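You operate a simulated robot arm through the tools that you are given. There is no shell and no other tool.

You are at the controls of a simulated robot arm. One attempt, no reset.

## Task
Vent the tester, put its gauge in the green tray, lock in the gauge named on the test card.
Fine: vent to zero and back the pressure knob out before you free the gauge.

Only the result counts: the job must be done as asked and must still hold three seconds after the hand-in. Knocking over, shifting, dropping, spilling or breaking anything else fails it.

## Robot
A 6-joint arm with a two-finger parallel gripper, fixed in place. Base frame: the origin is at the foot of the arm, x ahead of it, y to its left, z up; the work surface is at about z = 860. Units: mm, rad, N and s.
With the tool pointing down near the work surface it reaches from about 260 to 680 mm from the base axis. Its first joint turns from -1.152 to 1.152 rad. Payload 2.9 kg.
The tool frame sits at the grasp point between the pads (the TCP): z along the fingers, y along the line on which they close. The tips reach 30 mm beyond it. Largest opening 110 mm; finger width 20, thickness 10; the body of the gripper, 48 by 112 mm, starts 55 mm behind the TCP.
Orientation is that of the tool frame in the base frame, as a unit quaternion [x, y, z, w]. With the fingers straight down and closing along the base's y, the tool's x points along the base's -x, its y along +y and its z along -z.

## Interface
- The arm moves only by the tool jog_arm. Its arguments are lists of equal length, an entry for each row: "rotation": the turn, a rotation vector about the tool's x, y, z in rad, a list of three; "dp": the shift along the tool's x, y, z in mm, a list of three; "hand": the opening in per cent of the stroke, from 0 (shut) to 100 (fully open). In form: {"rotation": [[rx, ry, rz], ...], "dp": [[dx, dy, dz], ...], "hand": [hand, ...]}. A call has 1 to 20 rows; each row is the pose to reach, as a shift and turn from the pose commanded when the call began, along the tool's axes at that moment. A row lasts 0.2 s, in which the tool goes at most 50 mm and 0.15 rad; a call with a longer step from one row to the next is refused whole, and so is a gripper value outside its range. A pose out of reach is approached as far as the arm can. The call stops where the force on the tool passes 40 N (or 10 N more than at its start, if that is more) or the arm is blocked; 0.2 s more then pass. Each finger travels about 108 mm/s and halts on what it meets, pressing with about 26 N; the grip force reading is that of the motor and also rises with nothing between the fingers. The clock runs only during rows and for 0.2 s after the last one: add rows that repeat a pose to give the fingers time. It gives the time, the measured TCP pose, the force on the tool (base axes), the opening and the grip force at its end, in the units of the frame above (readings bear some noise), with the torque about the TCP (base axes, N m) and any sound that the robot's microphone picked up.
- Cameras (640 x 400 px; columns grow to the right, rows downward): "scene" is fixed at [76.4, 428.5, 1397.9]; the picture's right is [-0.79, -0.61, 0.00], its down [-0.27, 0.35, -0.90] and it looks along [0.55, -0.71, -0.44] (base axes); focal length 292 px, centre (320, 200). "wrist" rides on the gripper at [72, 17, -103] in the tool frame; the picture's right is [-0.23, 0.97, 0.00], its down [-0.76, -0.18, -0.62] and it looks along [-0.61, -0.14, 0.78] (tool axes); focal length 222 px, centre (320, 200). There is no depth. A picture from a camera that has moved, and an enlarged one, comes with that camera's place and axes in the base frame and with its lens.
- capture(camera): a new picture of that camera. No time passes.
- close_up(camera, box): a new picture of the part [left, top, right, bottom] of that camera's present view, enlarged. No time passes.
- close_job(): hands the job in; it is judged then, once.

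Places have to be worked out from the pictures, the camera data and where the tool is seen. Open the gripper and draw the arm clear of the work before you hand the job in, unless the task says otherwise.

The tools are called after "Call:" as a command line: name --argument value ..., lists and objects as JSON in quotes. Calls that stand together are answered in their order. jog_arm: Moves the arm, as the interface text tells. Its arguments: {"type":"object","properties":{"rotation":{"type":"array"},"dp":{"type":"array"},"hand":{"type":"array"}},"required":["rotation","dp","hand"]} The other tools are called the same way: capture (camera) takes a picture; close_up (camera, box) takes an enlarged picture of a part of a camera's view; close_job () hands the job in.

At the start:

```text
clock: 0.0
position: [377.3, -89.1, 1239.0]
tcp_rot: [0.001, 1.0, 0.0, 0.0]
wrist_force: [0.4, 0.4, -0.3]
torque: [-0.02, -0.03, 0.0]
gripper_width: 110.1
grasp_force: 0.1
```

scene: 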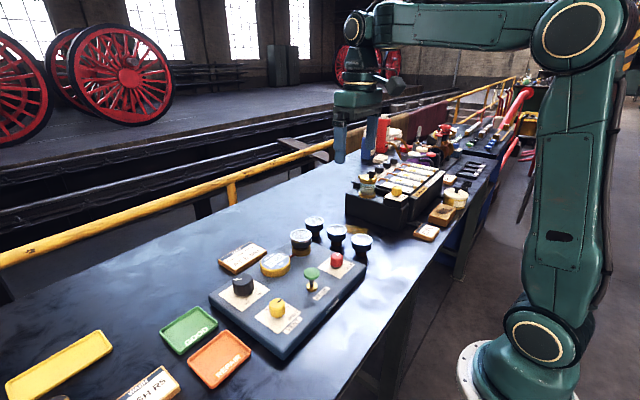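
wrist: 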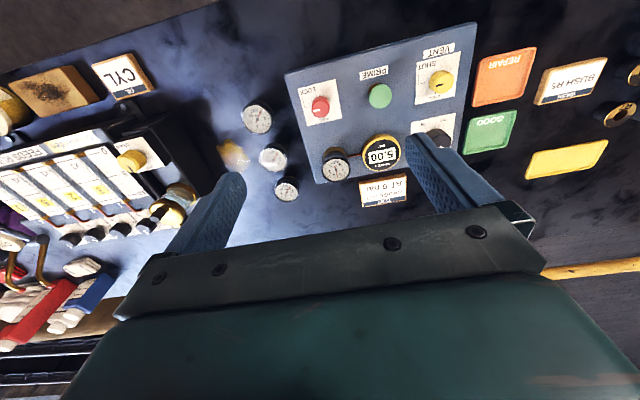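

I start by looking closely at the tester, the gauges and the card from both cameras.

Call:
close_up --camera "scene" --box '[200, 200, 400, 370]'

Call:
close_up --camera "wrist" --box '[270, 20, 480, 220]'

Call:
close_up --camera "wrist" --box '[200, 80, 440, 220]'

Call:
close_up --camera "wrist" --box '[450, 30, 640, 190]'

Call:
close_up --camera "scene" --box '[200, 200, 320, 280]'

```text
2.35 times, centred on (300, 285) of scene
camera zoom: at [76.4, 428.5, 1397.9], right [-0.79, -0.61, 0.0], down [-0.27, 0.35, -0.9], along [0.55, -0.71, -0.44], focal length 686 px, centre (367, 0)
```

zoom: 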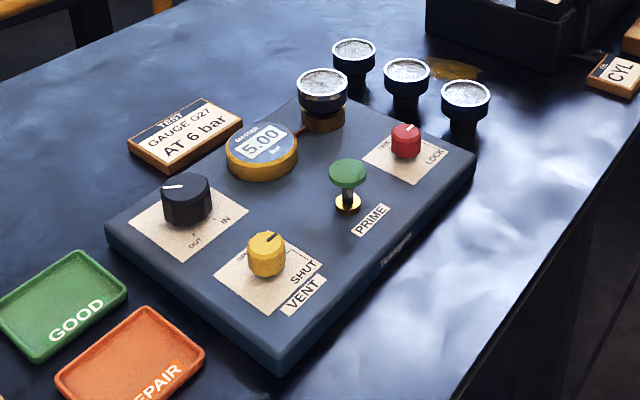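

```text
2.00 times, centred on (375, 120) of wrist
camera zoom: at [303.4, -73.2, 1343.9], right [0.23, 0.97, 0.0], down [0.76, -0.18, 0.62], along [0.61, -0.14, -0.78], focal length 444 px, centre (210, 360)
```

zoom: 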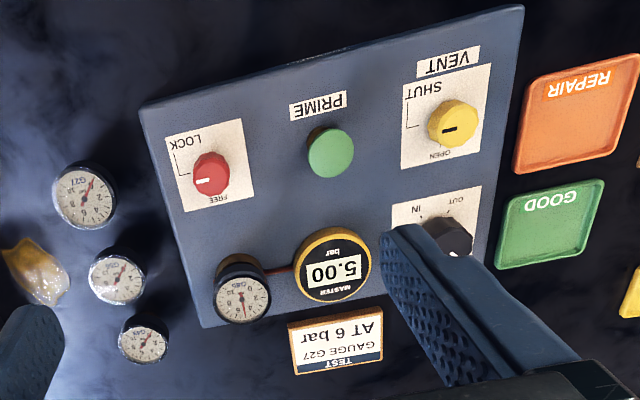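

```text
2.67 times, centred on (320, 150) of wrist
camera zoom: at [303.4, -73.2, 1343.9], right [0.23, 0.97, 0.0], down [0.76, -0.18, 0.62], along [0.61, -0.14, -0.78], focal length 592 px, centre (320, 333)
```

zoom: 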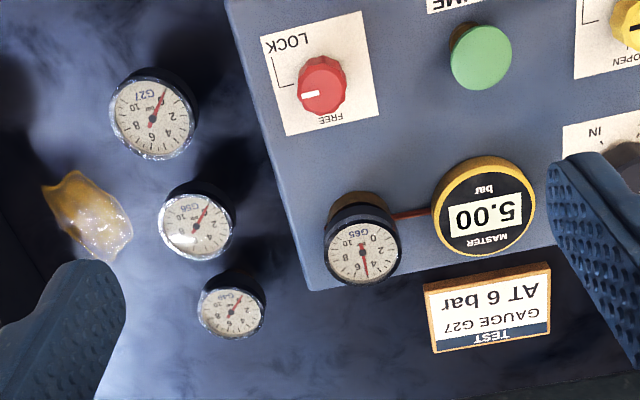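

```text
2.50 times, centred on (545, 110) of wrist
camera zoom: at [303.4, -73.2, 1343.9], right [0.23, 0.97, 0.0], down [0.76, -0.18, 0.62], along [0.61, -0.14, -0.78], focal length 555 px, centre (-242, 425)
```

zoom: 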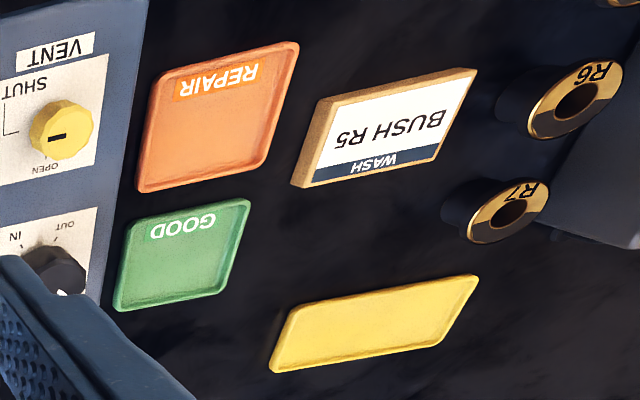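

```text
5.00 times, centred on (260, 240) of scene
camera zoom: at [76.4, 428.5, 1397.9], right [-0.79, -0.61, 0.0], down [-0.27, 0.35, -0.9], along [0.55, -0.71, -0.44], focal length 1459 px, centre (620, 0)
```

zoom: 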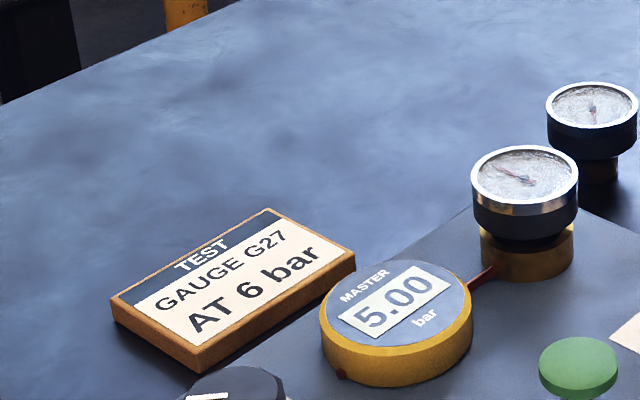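

The card asks for gauge G27, the tester holds G65, and the display reads 5.00 bar with the vent at SHUT. I judge the tester to span about x 360–600, y −150–170; I move the hand back and to the left for a better look from above.

Call:
jog_arm --rotation '[[0, 0, 0], [0, 0, 0], [0, 0, 0], [0, 0, 0], [0, 0, 0]]' --dp '[[9.4, 29.8, 23.8], [18.8, 59.6, 47.6], [28.2, 89.4, 71.4], [37.6, 119.2, 95.2], [47, 149, 119]]' --hand '[100, 100, 100, 100, 100]'

Call:
capture --camera "wrist"

Call:
capture --camera "scene"

```text
clock: 1.2
position: [329.8, 61.3, 1121.5]
tcp_rot: [0.0, 1.0, 0.0, 0.0]
wrist_force: [1.0, 0.2, -0.9]
torque: [-0.02, -0.01, 0.0]
gripper_width: 110.1
grasp_force: 0.0
```

```text
taken
camera wrist: at [256.7, 78.3, 1225.7], right [0.23, 0.97, 0.0], down [0.76, -0.18, 0.62], along [0.61, -0.14, -0.78], focal length 222 px, centre (320, 200)
```

wrist: 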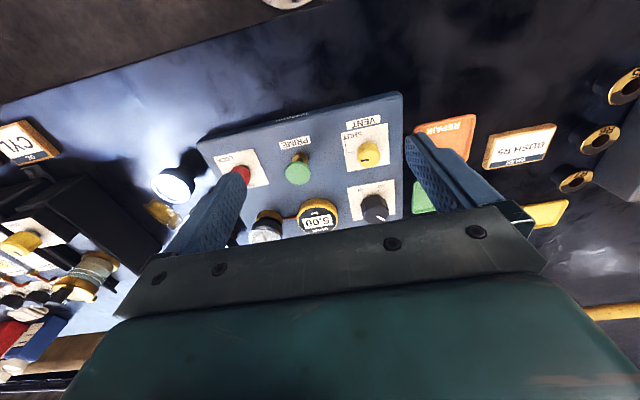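

```text
taken
```

scene: 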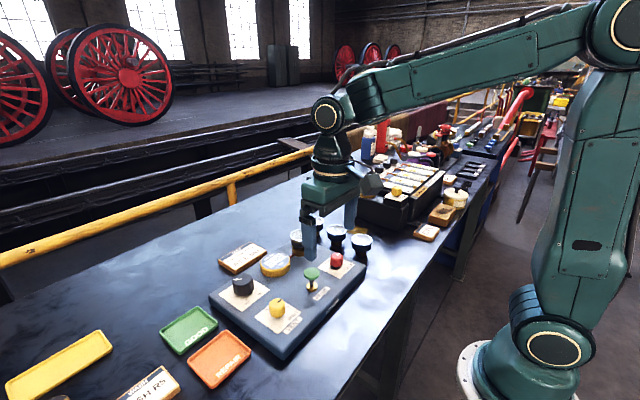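

Call:
close_up --camera "wrist" --box '[330, 90, 430, 230]'

Call:
close_up --camera "wrist" --box '[190, 90, 430, 240]'

Call:
close_up --camera "scene" --box '[200, 260, 310, 340]'

Call:
close_up --camera "scene" --box '[250, 230, 370, 310]'

```text
2.86 times, centred on (380, 160) of wrist
camera zoom: at [256.7, 78.3, 1225.7], right [0.23, 0.97, 0.0], down [0.76, -0.18, 0.62], along [0.61, -0.14, -0.78], focal length 635 px, centre (149, 314)
```

zoom: 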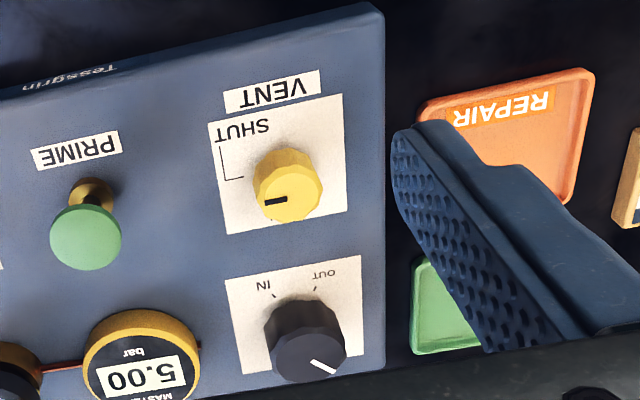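

```text
2.67 times, centred on (310, 165) of wrist
camera zoom: at [256.7, 78.3, 1225.7], right [0.23, 0.97, 0.0], down [0.76, -0.18, 0.62], along [0.61, -0.14, -0.78], focal length 592 px, centre (347, 293)
```

zoom: 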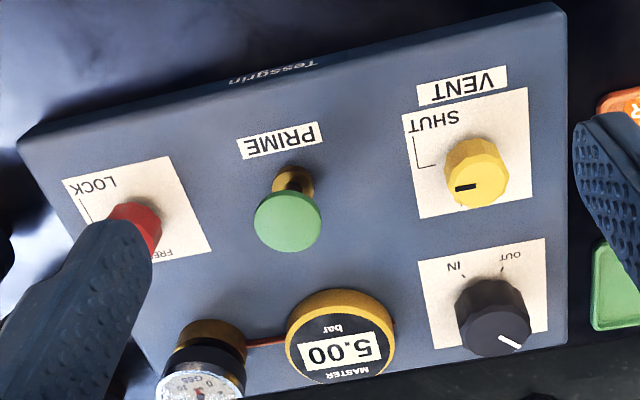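

```text
5.00 times, centred on (255, 300) of scene
camera zoom: at [76.4, 428.5, 1397.9], right [-0.79, -0.61, 0.0], down [-0.27, 0.35, -0.9], along [0.55, -0.71, -0.44], focal length 1459 px, centre (645, -300)
```

zoom: 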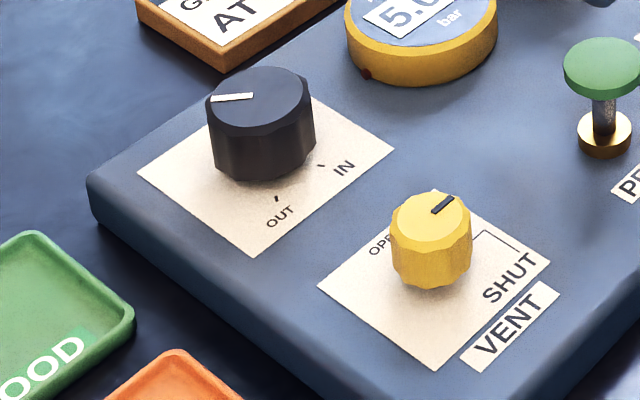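

```text
5.00 times, centred on (310, 270) of scene
camera zoom: at [76.4, 428.5, 1397.9], right [-0.79, -0.61, 0.0], down [-0.27, 0.35, -0.9], along [0.55, -0.71, -0.44], focal length 1459 px, centre (370, -150)
```

zoom: 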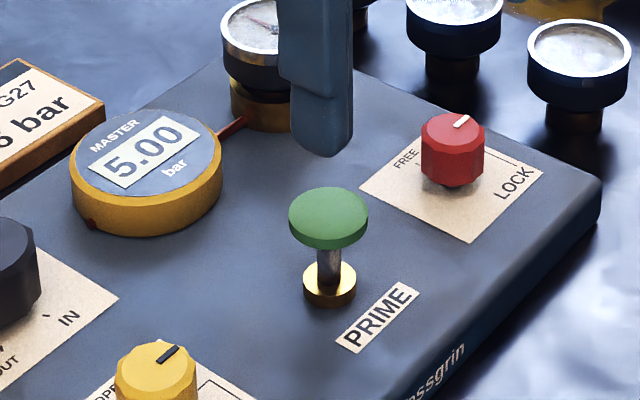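

The vent and lock pointers look to be at SHUT and LOCK, and the black pressure knob is part way in. I take tighter close-ups of each knob to place them accurately.

Call:
close_up --camera "wrist" --box '[340, 120, 404, 160]'

Call:
close_up --camera "wrist" --box '[343, 180, 407, 220]'

Call:
close_up --camera "scene" --box '[258, 290, 306, 320]'

Call:
close_up --camera "scene" --box '[218, 265, 282, 305]'

Call:
close_up --camera "scene" --box '[310, 245, 366, 280]'

```text
10.00 times, centred on (372, 140) of wrist
camera zoom: at [256.7, 78.3, 1225.7], right [0.23, 0.97, 0.0], down [0.76, -0.18, 0.62], along [0.61, -0.14, -0.78], focal length 2221 px, centre (-200, 800)
```

zoom: 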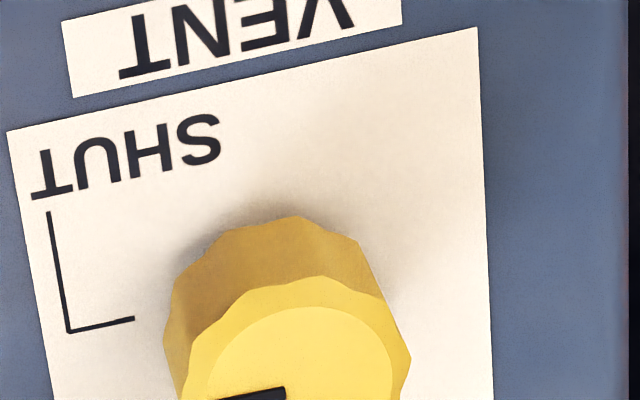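

```text
10.00 times, centred on (375, 200) of wrist
camera zoom: at [256.7, 78.3, 1225.7], right [0.23, 0.97, 0.0], down [0.76, -0.18, 0.62], along [0.61, -0.14, -0.78], focal length 2221 px, centre (-230, 200)
```

zoom: 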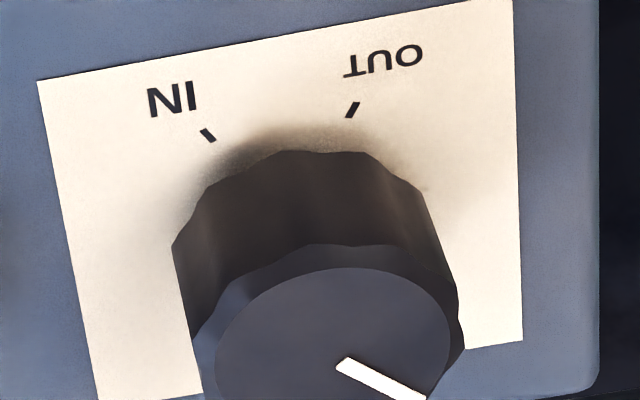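

```text
13.33 times, centred on (282, 305) of scene
camera zoom: at [76.4, 428.5, 1397.9], right [-0.79, -0.61, 0.0], down [-0.27, 0.35, -0.9], along [0.55, -0.71, -0.44], focal length 3890 px, centre (827, -1200)
```

zoom: 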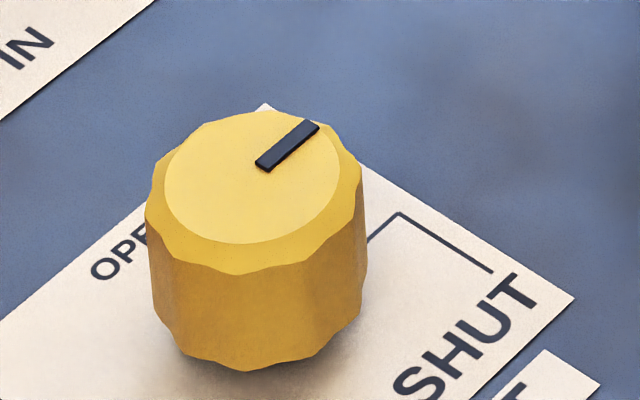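

```text
10.00 times, centred on (250, 285) of scene
camera zoom: at [76.4, 428.5, 1397.9], right [-0.79, -0.61, 0.0], down [-0.27, 0.35, -0.9], along [0.55, -0.71, -0.44], focal length 2918 px, centre (1020, -650)
```

zoom: 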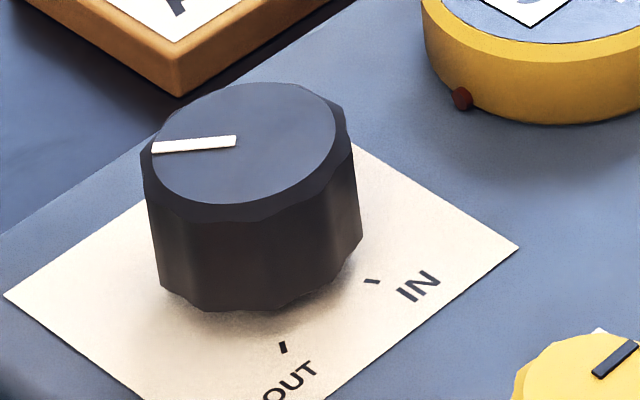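

```text
11.43 times, centred on (338, 262) of scene
camera zoom: at [76.4, 428.5, 1397.9], right [-0.79, -0.61, 0.0], down [-0.27, 0.35, -0.9], along [0.55, -0.71, -0.44], focal length 3334 px, centre (114, -514)
```

zoom: 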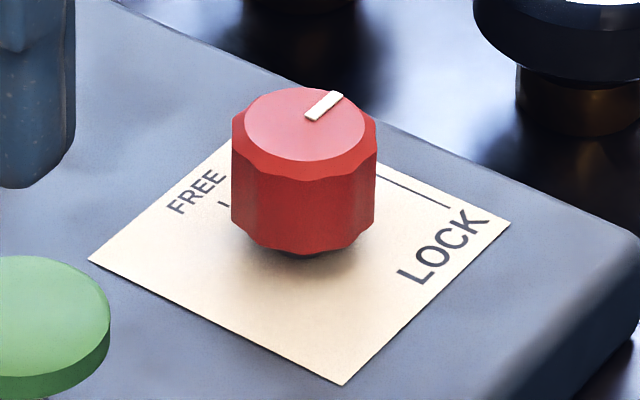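

The vent knob top comes out at about (436, 116, 918), Ø35, panel at z≈892; the black knob at (551, 116, 924), Ø50, its pointer at about 47° with OUT at about 158° (anticlockwise from above). I move above the vent knob with the fingers part closed and check alignment.

Call:
jog_arm --rotation '[[0, 0, 0], [0, 0, 0], [0, 0, 0], [0, 0, 0], [0, 0, 0]]' --dp '[[-26.5, 13.6, 30], [-53, 27.3, 60], [-80, 41, 90], [-106.5, 54.6, 121.5], [-106.5, 54.6, 121.5]]' --hand '[60, 60, 60, 60, 60]'

Call:
capture --camera "wrist"

Call:
close_up --camera "scene" --box '[200, 220, 360, 320]'

```text
clock: 2.4
position: [434.6, 114.2, 1000.0]
tcp_rot: [0.0, 1.0, -0.001, 0.0]
wrist_force: [-0.1, 0.1, -0.7]
torque: [-0.02, 0.0, 0.01]
gripper_width: 66.3
grasp_force: 0.0
```

```text
taken
camera wrist: at [361.7, 131.7, 1103.2], right [0.23, 0.97, 0.0], down [0.76, -0.18, 0.62], along [0.61, -0.14, -0.78], focal length 222 px, centre (320, 200)
```

wrist: 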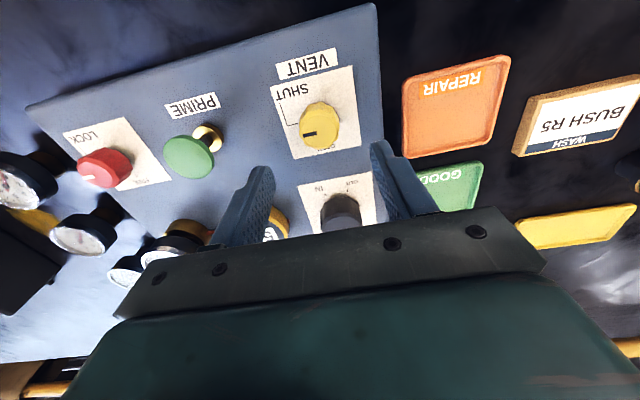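

```text
4.00 times, centred on (280, 270) of scene
camera zoom: at [76.4, 428.5, 1397.9], right [-0.79, -0.61, 0.0], down [-0.27, 0.35, -0.9], along [0.55, -0.71, -0.44], focal length 1167 px, centre (480, -80)
```

zoom: 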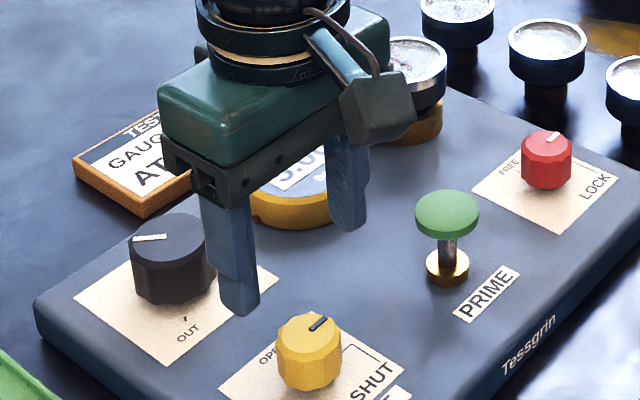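

From here red knob, prime button and gauges are all in view, so I take tight close-ups for triangulation before going lower.

Call:
close_up --camera "wrist" --box '[280, 90, 360, 140]'

Call:
close_up --camera "wrist" --box '[60, 130, 140, 180]'

Call:
close_up --camera "wrist" --box '[150, 120, 230, 170]'

Call:
close_up --camera "wrist" --box '[100, 210, 228, 290]'

Call:
close_up --camera "wrist" --box '[0, 140, 128, 260]'

```text
8.00 times, centred on (320, 115) of wrist
camera zoom: at [361.7, 131.7, 1103.2], right [0.23, 0.97, 0.0], down [0.76, -0.18, 0.62], along [0.61, -0.14, -0.78], focal length 1777 px, centre (320, 880)
```

zoom: 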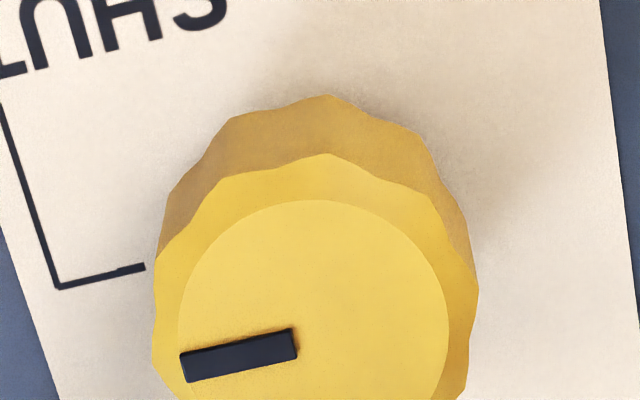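

```text
8.00 times, centred on (100, 155) of wrist
camera zoom: at [361.7, 131.7, 1103.2], right [0.23, 0.97, 0.0], down [0.76, -0.18, 0.62], along [0.61, -0.14, -0.78], focal length 1777 px, centre (2080, 560)
```

zoom: 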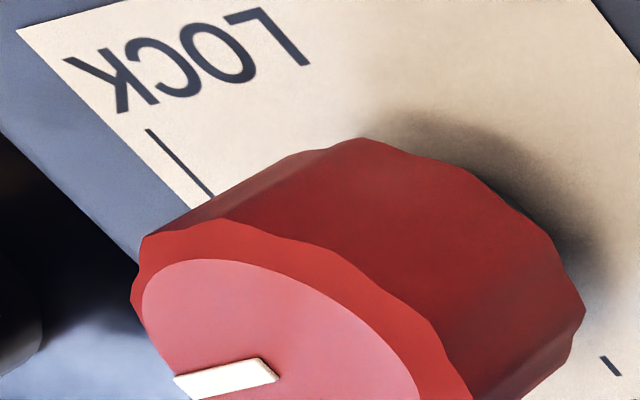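

```text
8.00 times, centred on (190, 145) of wrist
camera zoom: at [361.7, 131.7, 1103.2], right [0.23, 0.97, 0.0], down [0.76, -0.18, 0.62], along [0.61, -0.14, -0.78], focal length 1777 px, centre (1360, 640)
```

zoom: 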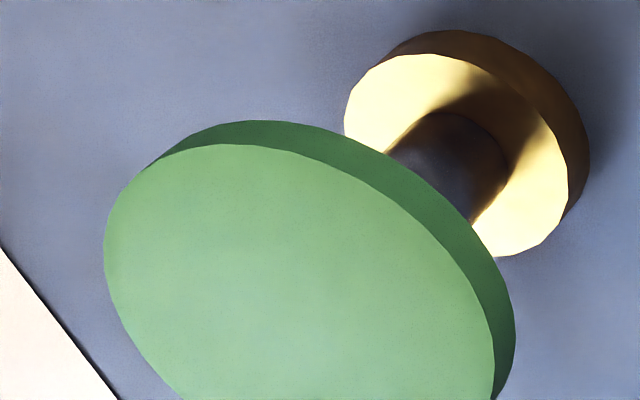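

```text
5.00 times, centred on (164, 250) of wrist
camera zoom: at [361.7, 131.7, 1103.2], right [0.23, 0.97, 0.0], down [0.76, -0.18, 0.62], along [0.61, -0.14, -0.78], focal length 1111 px, centre (1100, -50)
```

zoom: 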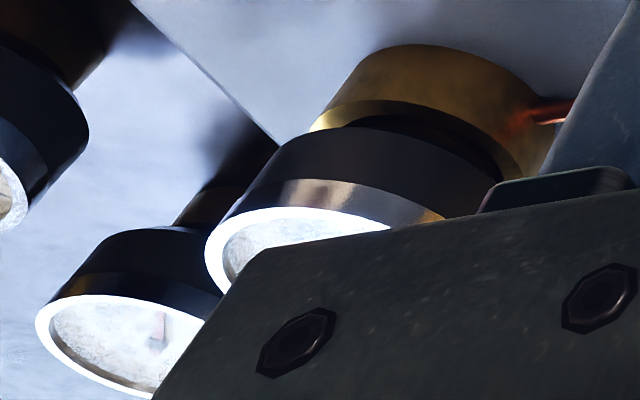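

```text
3.33 times, centred on (64, 200) of wrist
camera zoom: at [361.7, 131.7, 1103.2], right [0.23, 0.97, 0.0], down [0.76, -0.18, 0.62], along [0.61, -0.14, -0.78], focal length 740 px, centre (1173, 200)
```

zoom: 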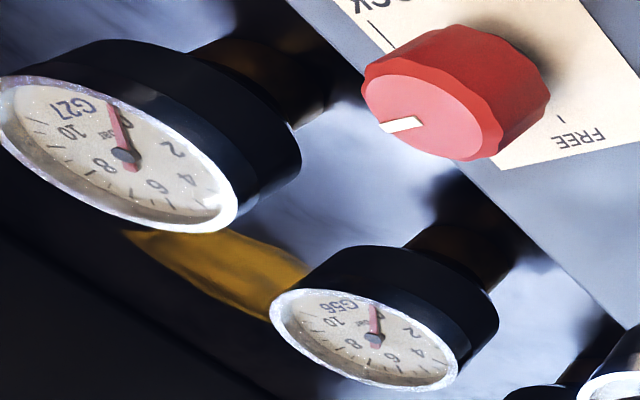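

The knob axis lies about 3 mm towards the base from the tool axis. I correct by 3 mm and go down to TCP z≈934 (tips about 904) with the fingers astride the knob.

Call:
jog_arm --rotation '[[0, 0, 0], [0, 0, 0], [0, 0, 0], [0, 0, 0]]' --dp '[[3, 0.3, 20], [3, 0.3, 45], [3, 0.3, 66], [3, 0.3, 66]]' --hand '[60, 60, 60, 60]'

Call:
capture --camera "wrist"

Call:
close_up --camera "scene" --box '[230, 240, 326, 320]'

```text
clock: 3.4
position: [431.2, 113.5, 932.5]
tcp_rot: [0.0, 1.0, 0.0, 0.0]
wrist_force: [-0.6, 0.5, 0.3]
torque: [0.03, -0.03, 0.0]
gripper_width: 65.9
grasp_force: 0.0
```

```text
taken
camera wrist: at [357.8, 130.5, 1036.7], right [0.23, 0.97, 0.0], down [0.76, -0.18, 0.62], along [0.61, -0.14, -0.78], focal length 222 px, centre (320, 200)
```

wrist: 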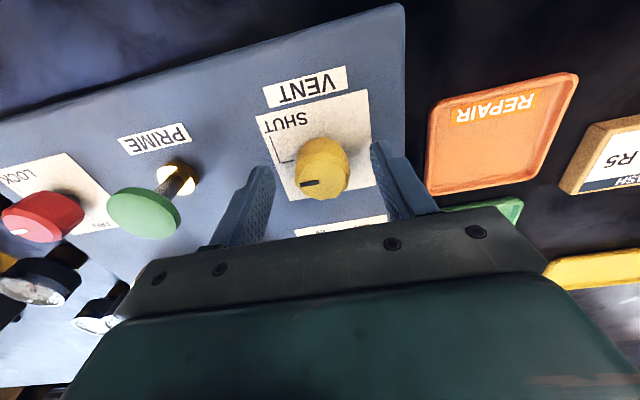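

```text
5.00 times, centred on (278, 280) of scene
camera zoom: at [76.4, 428.5, 1397.9], right [-0.79, -0.61, 0.0], down [-0.27, 0.35, -0.9], along [0.55, -0.71, -0.44], focal length 1459 px, centre (530, -200)
```

zoom: 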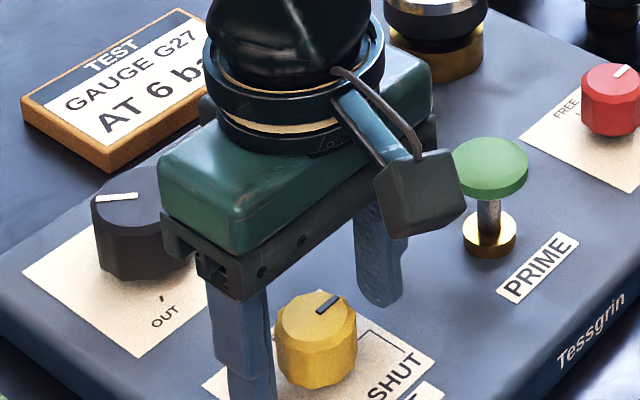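

Call:
close_up --camera "wrist" --box '[240, 110, 400, 210]'

```text
4.00 times, centred on (320, 160) of wrist
camera zoom: at [357.8, 130.5, 1036.7], right [0.23, 0.97, 0.0], down [0.76, -0.18, 0.62], along [0.61, -0.14, -0.78], focal length 888 px, centre (320, 360)
```

zoom: 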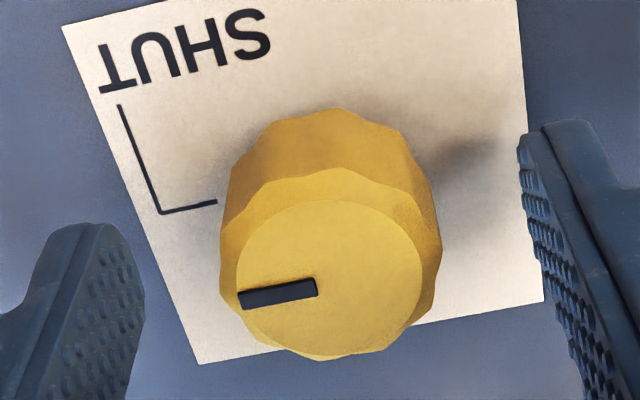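

The knob is about 1 mm off the tool axis in x and y. I correct, go 3 mm lower and close on it without turning yet.

Call:
jog_arm --rotation '[[0, 0, 0], [0, 0, 0], [0, 0, 0], [0, 0, 0]]' --dp '[[-1, 1, 3], [-1, 1, 3], [-1, 1, 3], [-1, 1, 3]]' --hand '[60, 20, 20, 20]'

Call:
close_up --camera "wrist" --box '[240, 110, 400, 210]'

```text
clock: 4.4
position: [432.6, 116.0, 930.8]
tcp_rot: [-0.001, 1.0, 0.001, 0.0]
wrist_force: [0.2, 8.0, 0.5]
torque: [-0.3, -0.04, -0.01]
gripper_width: 33.6
grasp_force: 45.4
```

```text
4.00 times, centred on (320, 160) of wrist
camera zoom: at [359.6, 131.8, 1034.6], right [0.23, 0.97, 0.0], down [0.76, -0.18, 0.62], along [0.61, -0.14, -0.78], focal length 888 px, centre (320, 360)
```

zoom: 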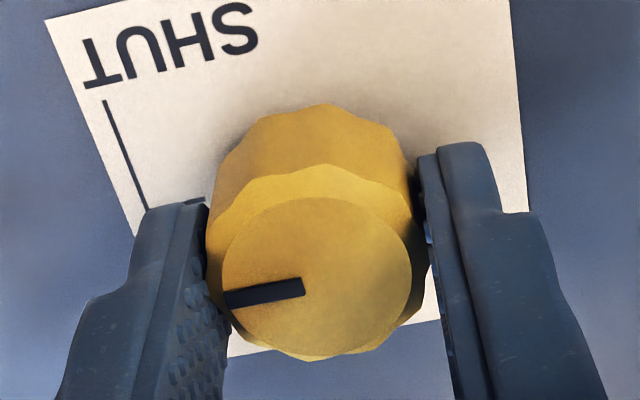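

The grip holds (33.6 mm wide) and the arm is pushed about +1.5 mm in y, so I shift that way and turn the vent 90° anticlockwise towards OPEN.

Call:
jog_arm --rotation '[[0, 0, 0], [0, 0, -0.13], [0, 0, -0.26], [0, 0, -0.39], [0, 0, -0.52], [0, 0, -0.65], [0, 0, -0.78], [0, 0, -0.91], [0, 0, -1.04], [0, 0, -1.17], [0, 0, -1.3], [0, 0, -1.43], [0, 0, -1.57], [0, 0, -1.57]]' --dp '[[0, 1.5, 0], [0, 1.5, 0], [0, 1.5, 0], [0, 1.5, 0], [0, 1.5, 0], [0, 1.5, 0], [0, 1.5, 0], [0, 1.5, 0], [0, 1.5, 0], [0, 1.5, 0], [0, 1.5, 0], [0, 1.5, 0], [0, 1.5, 0], [0, 1.5, 0]]' --hand '[20, 20, 20, 20, 20, 20, 20, 20, 20, 20, 20, 20, 20, 20]'

Call:
capture --camera "wrist"

Call:
close_up --camera "scene" --box '[200, 230, 360, 330]'

```text
clock: 7.4
position: [431.6, 116.8, 930.8]
tcp_rot: [0.708, -0.706, -0.002, 0.002]
wrist_force: [-31.2, 12.6, 13.1]
torque: [-0.67, 0.05, -0.17]
gripper_width: 33.6
grasp_force: 45.3
```

```text
taken
camera wrist: at [414.7, 44.4, 1034.6], right [-0.97, 0.22, 0.01], down [0.18, 0.76, 0.62], along [0.13, 0.61, -0.78], focal length 222 px, centre (320, 200)
```

wrist: 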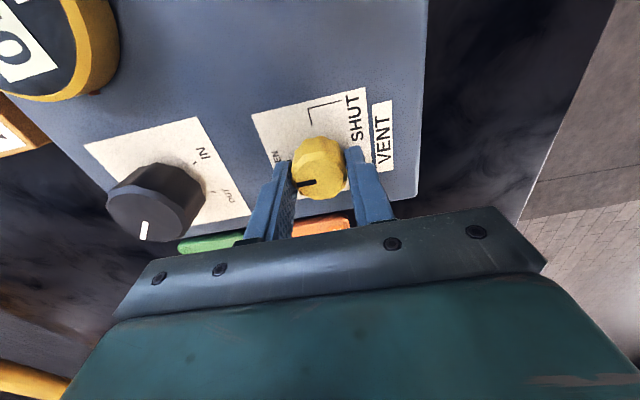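

```text
4.00 times, centred on (280, 280) of scene
camera zoom: at [75.3, 428.8, 1397.9], right [-0.79, -0.61, 0.0], down [-0.27, 0.35, -0.9], along [0.55, -0.71, -0.44], focal length 1167 px, centre (480, -120)
```

zoom: 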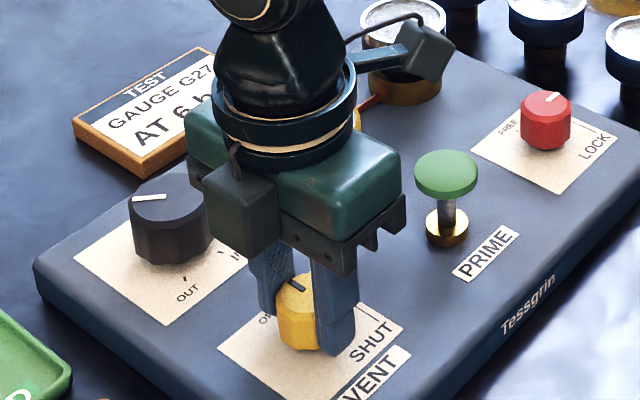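

The knob turned with the fingers. I look at where its mark stands and what the display shows.

Call:
close_up --camera "scene" --box '[250, 280, 314, 320]'

Call:
close_up --camera "wrist" --box '[260, 130, 388, 210]'

Call:
close_up --camera "wrist" --box '[0, 0, 128, 100]'

```text
10.00 times, centred on (282, 300) of scene
camera zoom: at [75.3, 428.8, 1397.9], right [-0.79, -0.61, 0.0], down [-0.27, 0.35, -0.9], along [0.55, -0.71, -0.44], focal length 2918 px, centre (700, -800)
```

zoom: 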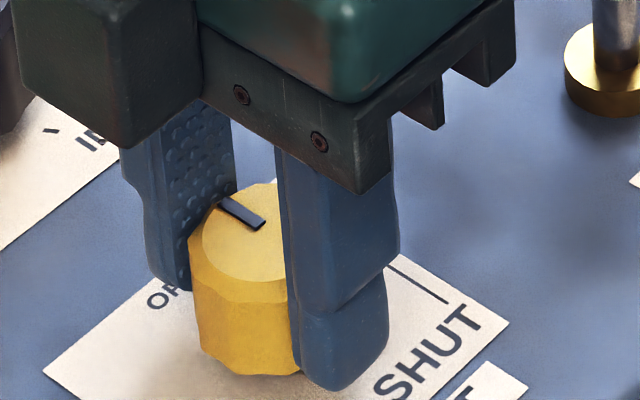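

```text
5.00 times, centred on (324, 170) of wrist
camera zoom: at [414.7, 44.4, 1034.6], right [-0.97, 0.22, 0.01], down [0.18, 0.76, 0.62], along [0.13, 0.61, -0.78], focal length 1111 px, centre (300, 350)
```

zoom: 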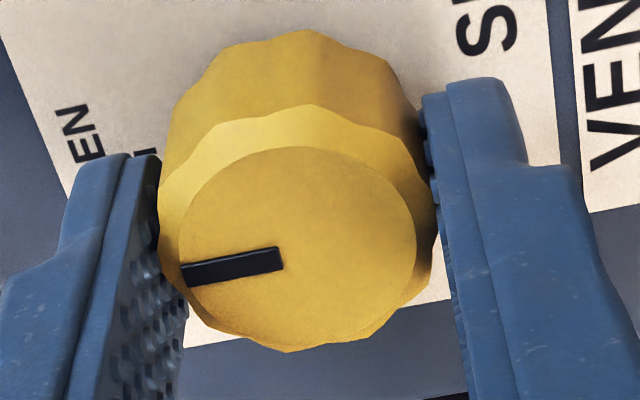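

```text
4.00 times, centred on (64, 50) of wrist
camera zoom: at [414.7, 44.4, 1034.6], right [-0.97, 0.22, 0.01], down [0.18, 0.76, 0.62], along [0.13, 0.61, -0.78], focal length 888 px, centre (1344, 800)
```

zoom: 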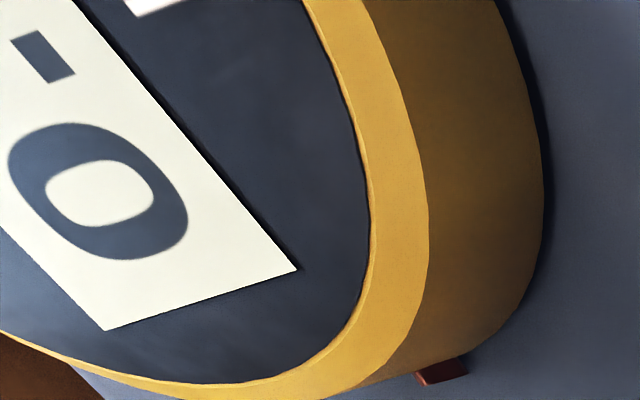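

The display now begins with "0." and the mark points away from SHUT. I open the fingers and lift off to inspect the mark against its OPEN tick.

Call:
jog_arm --rotation '[[0, 0, 0], [0, 0, 0], [0, 0, 0], [0, 0, 0], [0, 0, 0], [0, 0, 0]]' --dp '[[0, 0, 0], [0, 0, 0], [0, 0, -20], [0, 0, -50], [0, 0, -90], [0, 0, -130]]' --hand '[60, 60, 60, 60, 60, 60]'

Call:
capture --camera "wrist"

Call:
close_up --camera "scene" --box '[200, 230, 360, 330]'

```text
clock: 8.8
position: [433.6, 116.0, 1058.4]
tcp_rot: [-0.707, 0.707, 0.0, 0.001]
wrist_force: [0.8, -0.2, 0.0]
torque: [0.02, 0.01, 0.02]
gripper_width: 66.0
grasp_force: 0.0
```

```text
taken
camera wrist: at [415.0, 43.3, 1164.6], right [-0.97, 0.23, 0.0], down [0.18, 0.76, 0.62], along [0.14, 0.61, -0.78], focal length 222 px, centre (320, 200)
```

wrist: 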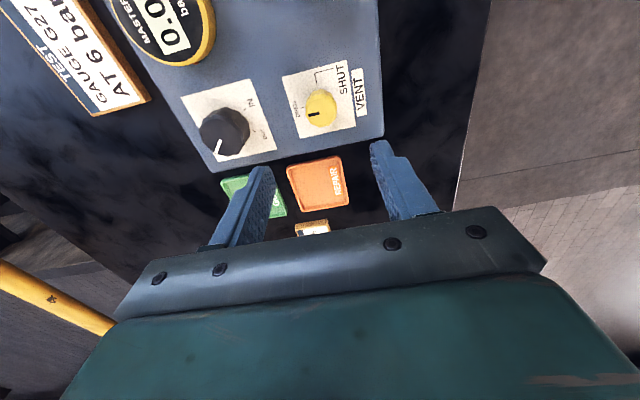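

```text
4.00 times, centred on (280, 280) of scene
camera zoom: at [76.3, 428.5, 1397.9], right [-0.79, -0.61, 0.0], down [-0.27, 0.35, -0.9], along [0.55, -0.71, -0.44], focal length 1167 px, centre (480, -120)
```

zoom: 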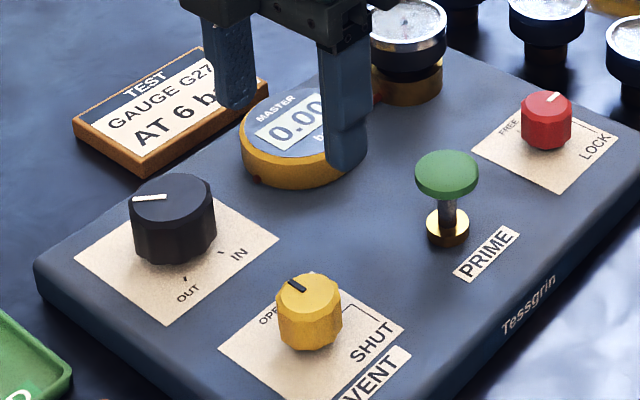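

The display reads 0.00. I zoom on the vent and the black knob from this side.

Call:
close_up --camera "wrist" --box '[278, 65, 374, 125]'

Call:
close_up --camera "wrist" --box '[180, 90, 276, 165]'

Call:
close_up --camera "scene" --box '[250, 280, 314, 320]'

```text
6.67 times, centred on (326, 95) of wrist
camera zoom: at [415.0, 43.3, 1164.6], right [-0.97, 0.23, 0.0], down [0.18, 0.76, 0.62], along [0.14, 0.61, -0.78], focal length 1481 px, centre (280, 900)
```

zoom: 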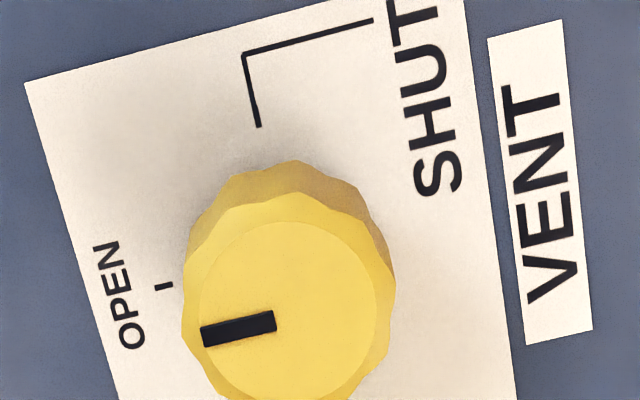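

```text
5.33 times, centred on (228, 128) of wrist
camera zoom: at [415.0, 43.3, 1164.6], right [-0.97, 0.23, 0.0], down [0.18, 0.76, 0.62], along [0.14, 0.61, -0.78], focal length 1185 px, centre (811, 587)
```

zoom: 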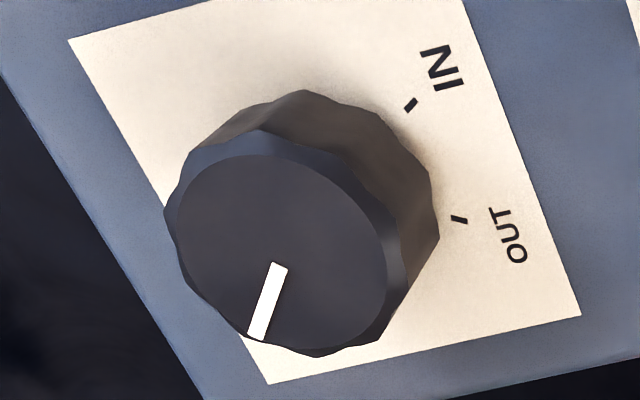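

```text
10.00 times, centred on (282, 300) of scene
camera zoom: at [76.3, 428.5, 1397.9], right [-0.79, -0.61, 0.0], down [-0.27, 0.35, -0.9], along [0.55, -0.71, -0.44], focal length 2918 px, centre (700, -800)
```

zoom: 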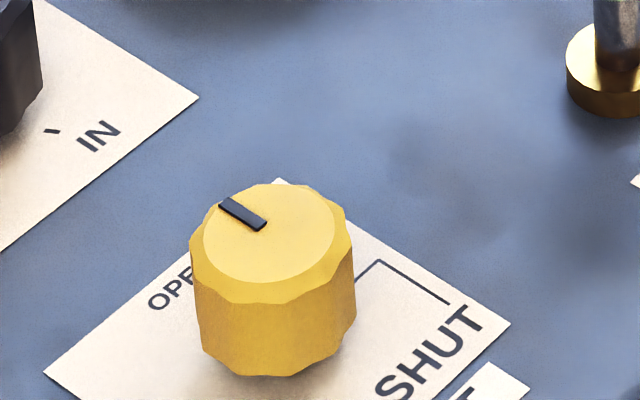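

The vent mark now lines up with the OPEN tick. Next the black knob: I judge its centre at about (548, 117), pointer at 47°, OUT at about 156°, so about 110° anticlockwise is needed; I move above it, turning the hand so it has room for that turn.

Call:
jog_arm --rotation '[[0, 0, 0.14], [0, 0, 0.28], [0, 0, 0.42], [0, 0, 0.56], [0, 0, 0.7], [0, 0, 0.84], [0, 0, 0.98], [0, 0, 1.12], [0, 0, 1.26], [0, 0, 1.4], [0, 0, 1.54], [0, 0, 1.68], [0, 0, 1.82], [0, 0, 1.92], [0, 0, 1.92]]' --dp '[[0, -8, 0], [0, -16, 0], [0, -25, 0], [0, -34, 0], [0, -43, 0], [0, -52, 0], [0, -61, 0], [0, -70, 10], [0, -79, 20], [0, -88, 30], [0, -97, 40], [0, -106, 50], [-0.2, -113.7, 59.5], [-0.2, -113.7, 59.5], [-0.2, -113.7, 59.5]]' --hand '[75, 75, 75, 75, 75, 75, 75, 75, 75, 75, 75, 75, 75, 75, 75]'

Call:
capture --camera "wrist"

Call:
close_up --camera "scene" --box '[190, 220, 350, 320]'

```text
clock: 12.0
position: [547.1, 117.4, 1001.8]
tcp_rot: [0.175, 0.985, 0.0, 0.0]
wrist_force: [-0.2, 0.4, -0.3]
torque: [0.01, -0.06, -0.03]
gripper_width: 82.5
grasp_force: 0.1
```

```text
taken
camera wrist: at [484.7, 156.9, 1105.6], right [0.55, 0.84, 0.0], down [0.65, -0.43, 0.62], along [0.52, -0.34, -0.78], focal length 222 px, centre (320, 200)
```

wrist: 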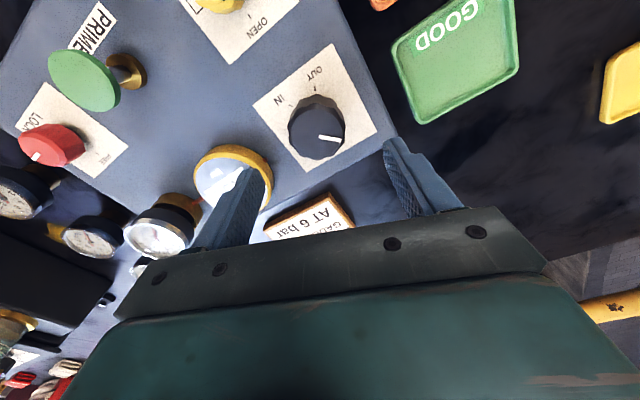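

```text
4.00 times, centred on (270, 270) of scene
camera zoom: at [76.4, 428.5, 1397.9], right [-0.79, -0.61, 0.0], down [-0.27, 0.35, -0.9], along [0.55, -0.71, -0.44], focal length 1167 px, centre (520, -80)
```

zoom: 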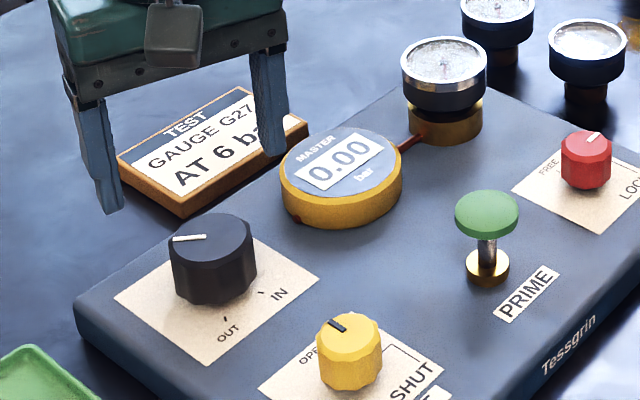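

Call:
close_up --camera "wrist" --box '[270, 85, 366, 165]'

Call:
close_up --camera "wrist" --box '[120, 140, 280, 240]'

Call:
close_up --camera "wrist" --box '[10, 100, 138, 180]'

```text
5.00 times, centred on (318, 125) of wrist
camera zoom: at [484.7, 156.9, 1105.6], right [0.55, 0.84, 0.0], down [0.65, -0.43, 0.62], along [0.52, -0.34, -0.78], focal length 1111 px, centre (330, 575)
```

zoom: 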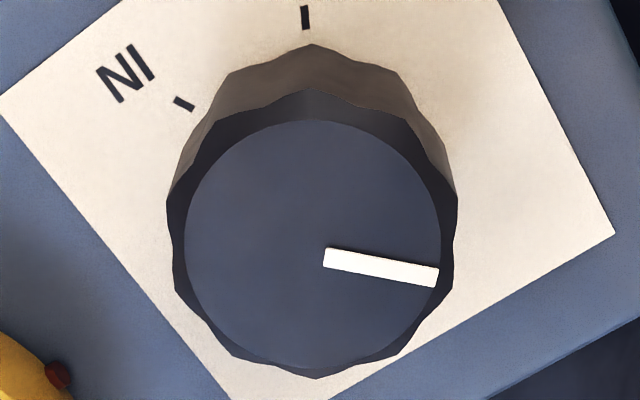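

```text
4.00 times, centred on (200, 190) of wrist
camera zoom: at [484.7, 156.9, 1105.6], right [0.55, 0.84, 0.0], down [0.65, -0.43, 0.62], along [0.52, -0.34, -0.78], focal length 888 px, centre (800, 240)
```

zoom: 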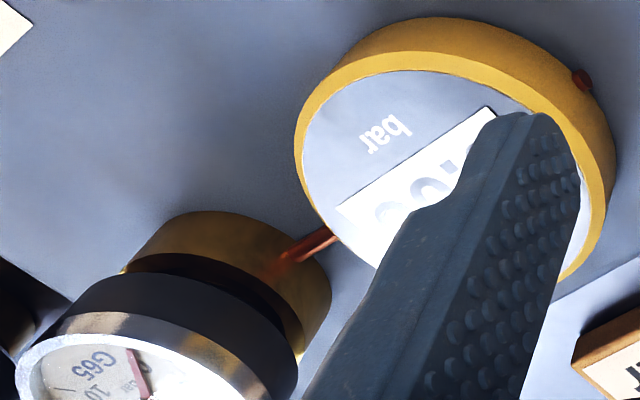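

```text
5.00 times, centred on (74, 140) of wrist
camera zoom: at [484.7, 156.9, 1105.6], right [0.55, 0.84, 0.0], down [0.65, -0.43, 0.62], along [0.52, -0.34, -0.78], focal length 1111 px, centre (1550, 500)
```

zoom: 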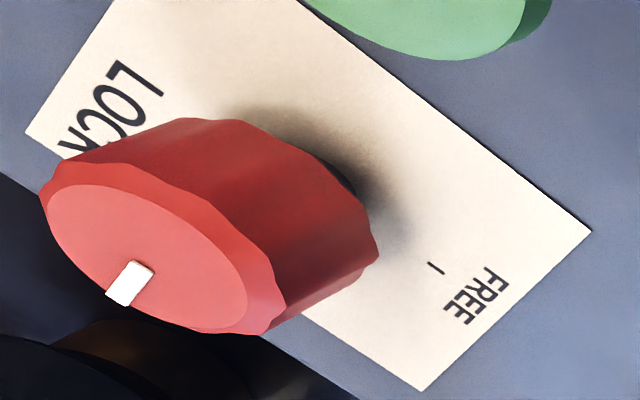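

The black knob sits almost under the tool axis (I judge about (546, 116)). I go down to TCP z≈930 astride it and close.

Call:
jog_arm --rotation '[[0, 0, 0], [0, 0, 0], [0, 0, 0], [0, 0, 0]]' --dp '[[0.3, -1.2, 20], [0.3, -1.2, 45], [0.3, -1.2, 70], [0.3, -1.2, 70]]' --hand '[75, 75, 75, 75]'

Call:
close_up --camera "wrist" --box '[220, 100, 412, 220]'

Call:
close_up --camera "scene" --box '[190, 220, 350, 320]'

```text
clock: 13.0
position: [549.4, 116.3, 929.6]
tcp_rot: [0.173, 0.985, 0.0, 0.0]
wrist_force: [0.1, -0.1, 0.5]
torque: [0.0, 0.0, -0.01]
gripper_width: 82.5
grasp_force: 0.1
```

```text
3.33 times, centred on (316, 160) of wrist
camera zoom: at [483.8, 156.6, 1034.8], right [0.55, 0.84, 0.0], down [0.66, -0.43, 0.62], along [0.52, -0.34, -0.78], focal length 740 px, centre (333, 333)
```

zoom: 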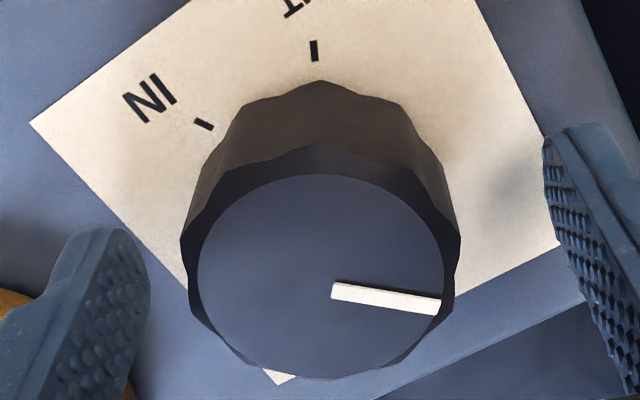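

```text
4.00 times, centred on (270, 270) of scene
camera zoom: at [76.4, 428.5, 1397.9], right [-0.79, -0.61, 0.0], down [-0.27, 0.35, -0.9], along [0.55, -0.71, -0.44], focal length 1167 px, centre (520, -80)
```

zoom: 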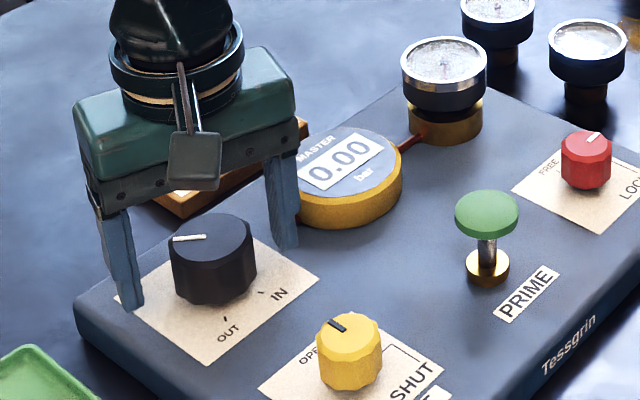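

The camera suggests a slight offset along the tool's x; I shift 1.4 mm and close the fingers to feel the centring.

Call:
jog_arm --rotation '[[0, 0, 0], [0, 0, 0], [0, 0, 0], [0, 0, 0]]' --dp '[[1.4, -0.5, 0], [1.4, -0.5, 0], [1.4, -0.5, 0], [1.4, -0.5, 0]]' --hand '[75, 35, 35, 35]'

Call:
close_up --camera "wrist" --box '[220, 100, 412, 220]'

```text
clock: 14.0
position: [546.1, 114.8, 931.7]
tcp_rot: [0.176, 0.984, -0.001, -0.001]
wrist_force: [-4.3, -12.9, 1.4]
torque: [-0.21, -0.09, -0.01]
gripper_width: 47.7
grasp_force: 45.2
```

```text
3.33 times, centred on (316, 160) of wrist
camera zoom: at [482.4, 155.7, 1035.4], right [0.55, 0.84, 0.0], down [0.65, -0.43, 0.62], along [0.52, -0.34, -0.78], focal length 740 px, centre (333, 333)
```

zoom: 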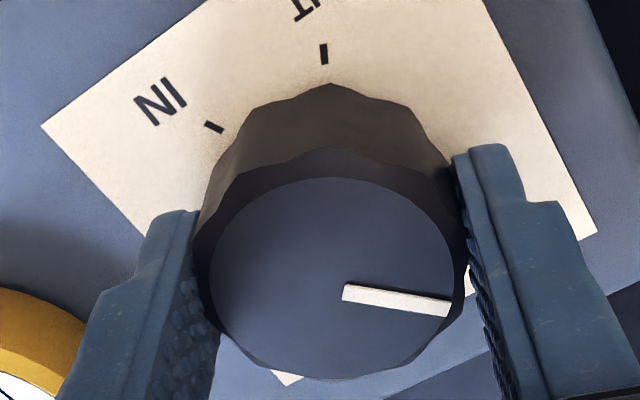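

The knob pushes the hand about 13 N along −y of the tool, matching the camera, so I shift 1.4 mm that way and turn 109° anticlockwise to OUT.

Call:
jog_arm --rotation '[[0, 0, 0], [0, 0, 0], [0, 0, -0.14], [0, 0, -0.28], [0, 0, -0.42], [0, 0, -0.56], [0, 0, -0.7], [0, 0, -0.84], [0, 0, -0.98], [0, 0, -1.12], [0, 0, -1.26], [0, 0, -1.4], [0, 0, -1.54], [0, 0, -1.68], [0, 0, -1.8], [0, 0, -1.9], [0, 0, -1.9]]' --dp '[[0.3, -1.4, 0], [0.3, -1.4, 0], [0.3, -1.4, 0], [0.3, -1.4, 0], [0.3, -1.4, 0], [0.3, -1.4, 0], [0.3, -1.4, 0], [0.3, -1.4, 0], [0.3, -1.4, 0], [0.3, -1.4, 0], [0.3, -1.4, 0], [0.3, -1.4, 0], [0.3, -1.4, 0], [0.3, -1.4, 0], [0.3, -1.4, 0], [0.3, -1.4, 0], [0.3, -1.4, 0]]' --hand '[35, 35, 35, 35, 35, 35, 35, 35, 35, 35, 35, 35, 35, 35, 35, 35, 35]'

Call:
capture --camera "wrist"

Call:
close_up --camera "scene" --box '[190, 220, 350, 320]'

```text
clock: 17.6
position: [544.6, 113.7, 931.5]
tcp_rot: [-0.7, 0.714, -0.001, 0.0]
wrist_force: [-2.4, 5.6, 5.9]
torque: [-0.34, -0.73, -0.56]
gripper_width: 47.8
grasp_force: 45.0
```

```text
taken
camera wrist: at [524.9, 41.5, 1035.4], right [-0.97, 0.25, 0.0], down [0.19, 0.76, 0.62], along [0.15, 0.6, -0.78], focal length 222 px, centre (320, 200)
```

wrist: 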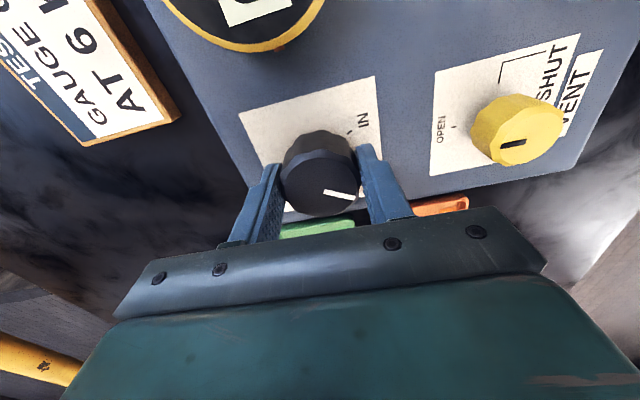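

```text
4.00 times, centred on (270, 270) of scene
camera zoom: at [76.2, 428.6, 1397.9], right [-0.79, -0.61, 0.0], down [-0.27, 0.35, -0.9], along [0.55, -0.71, -0.44], focal length 1167 px, centre (520, -80)
```

zoom: 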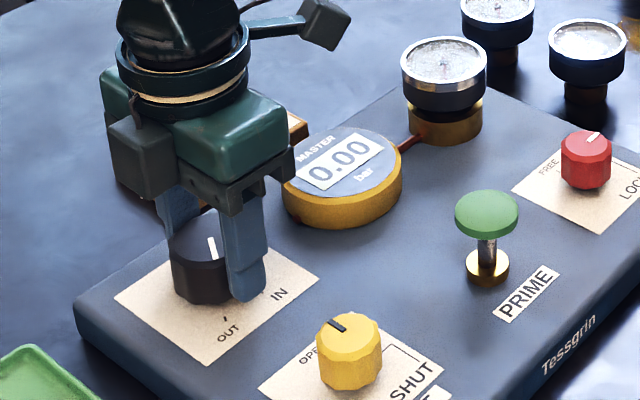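

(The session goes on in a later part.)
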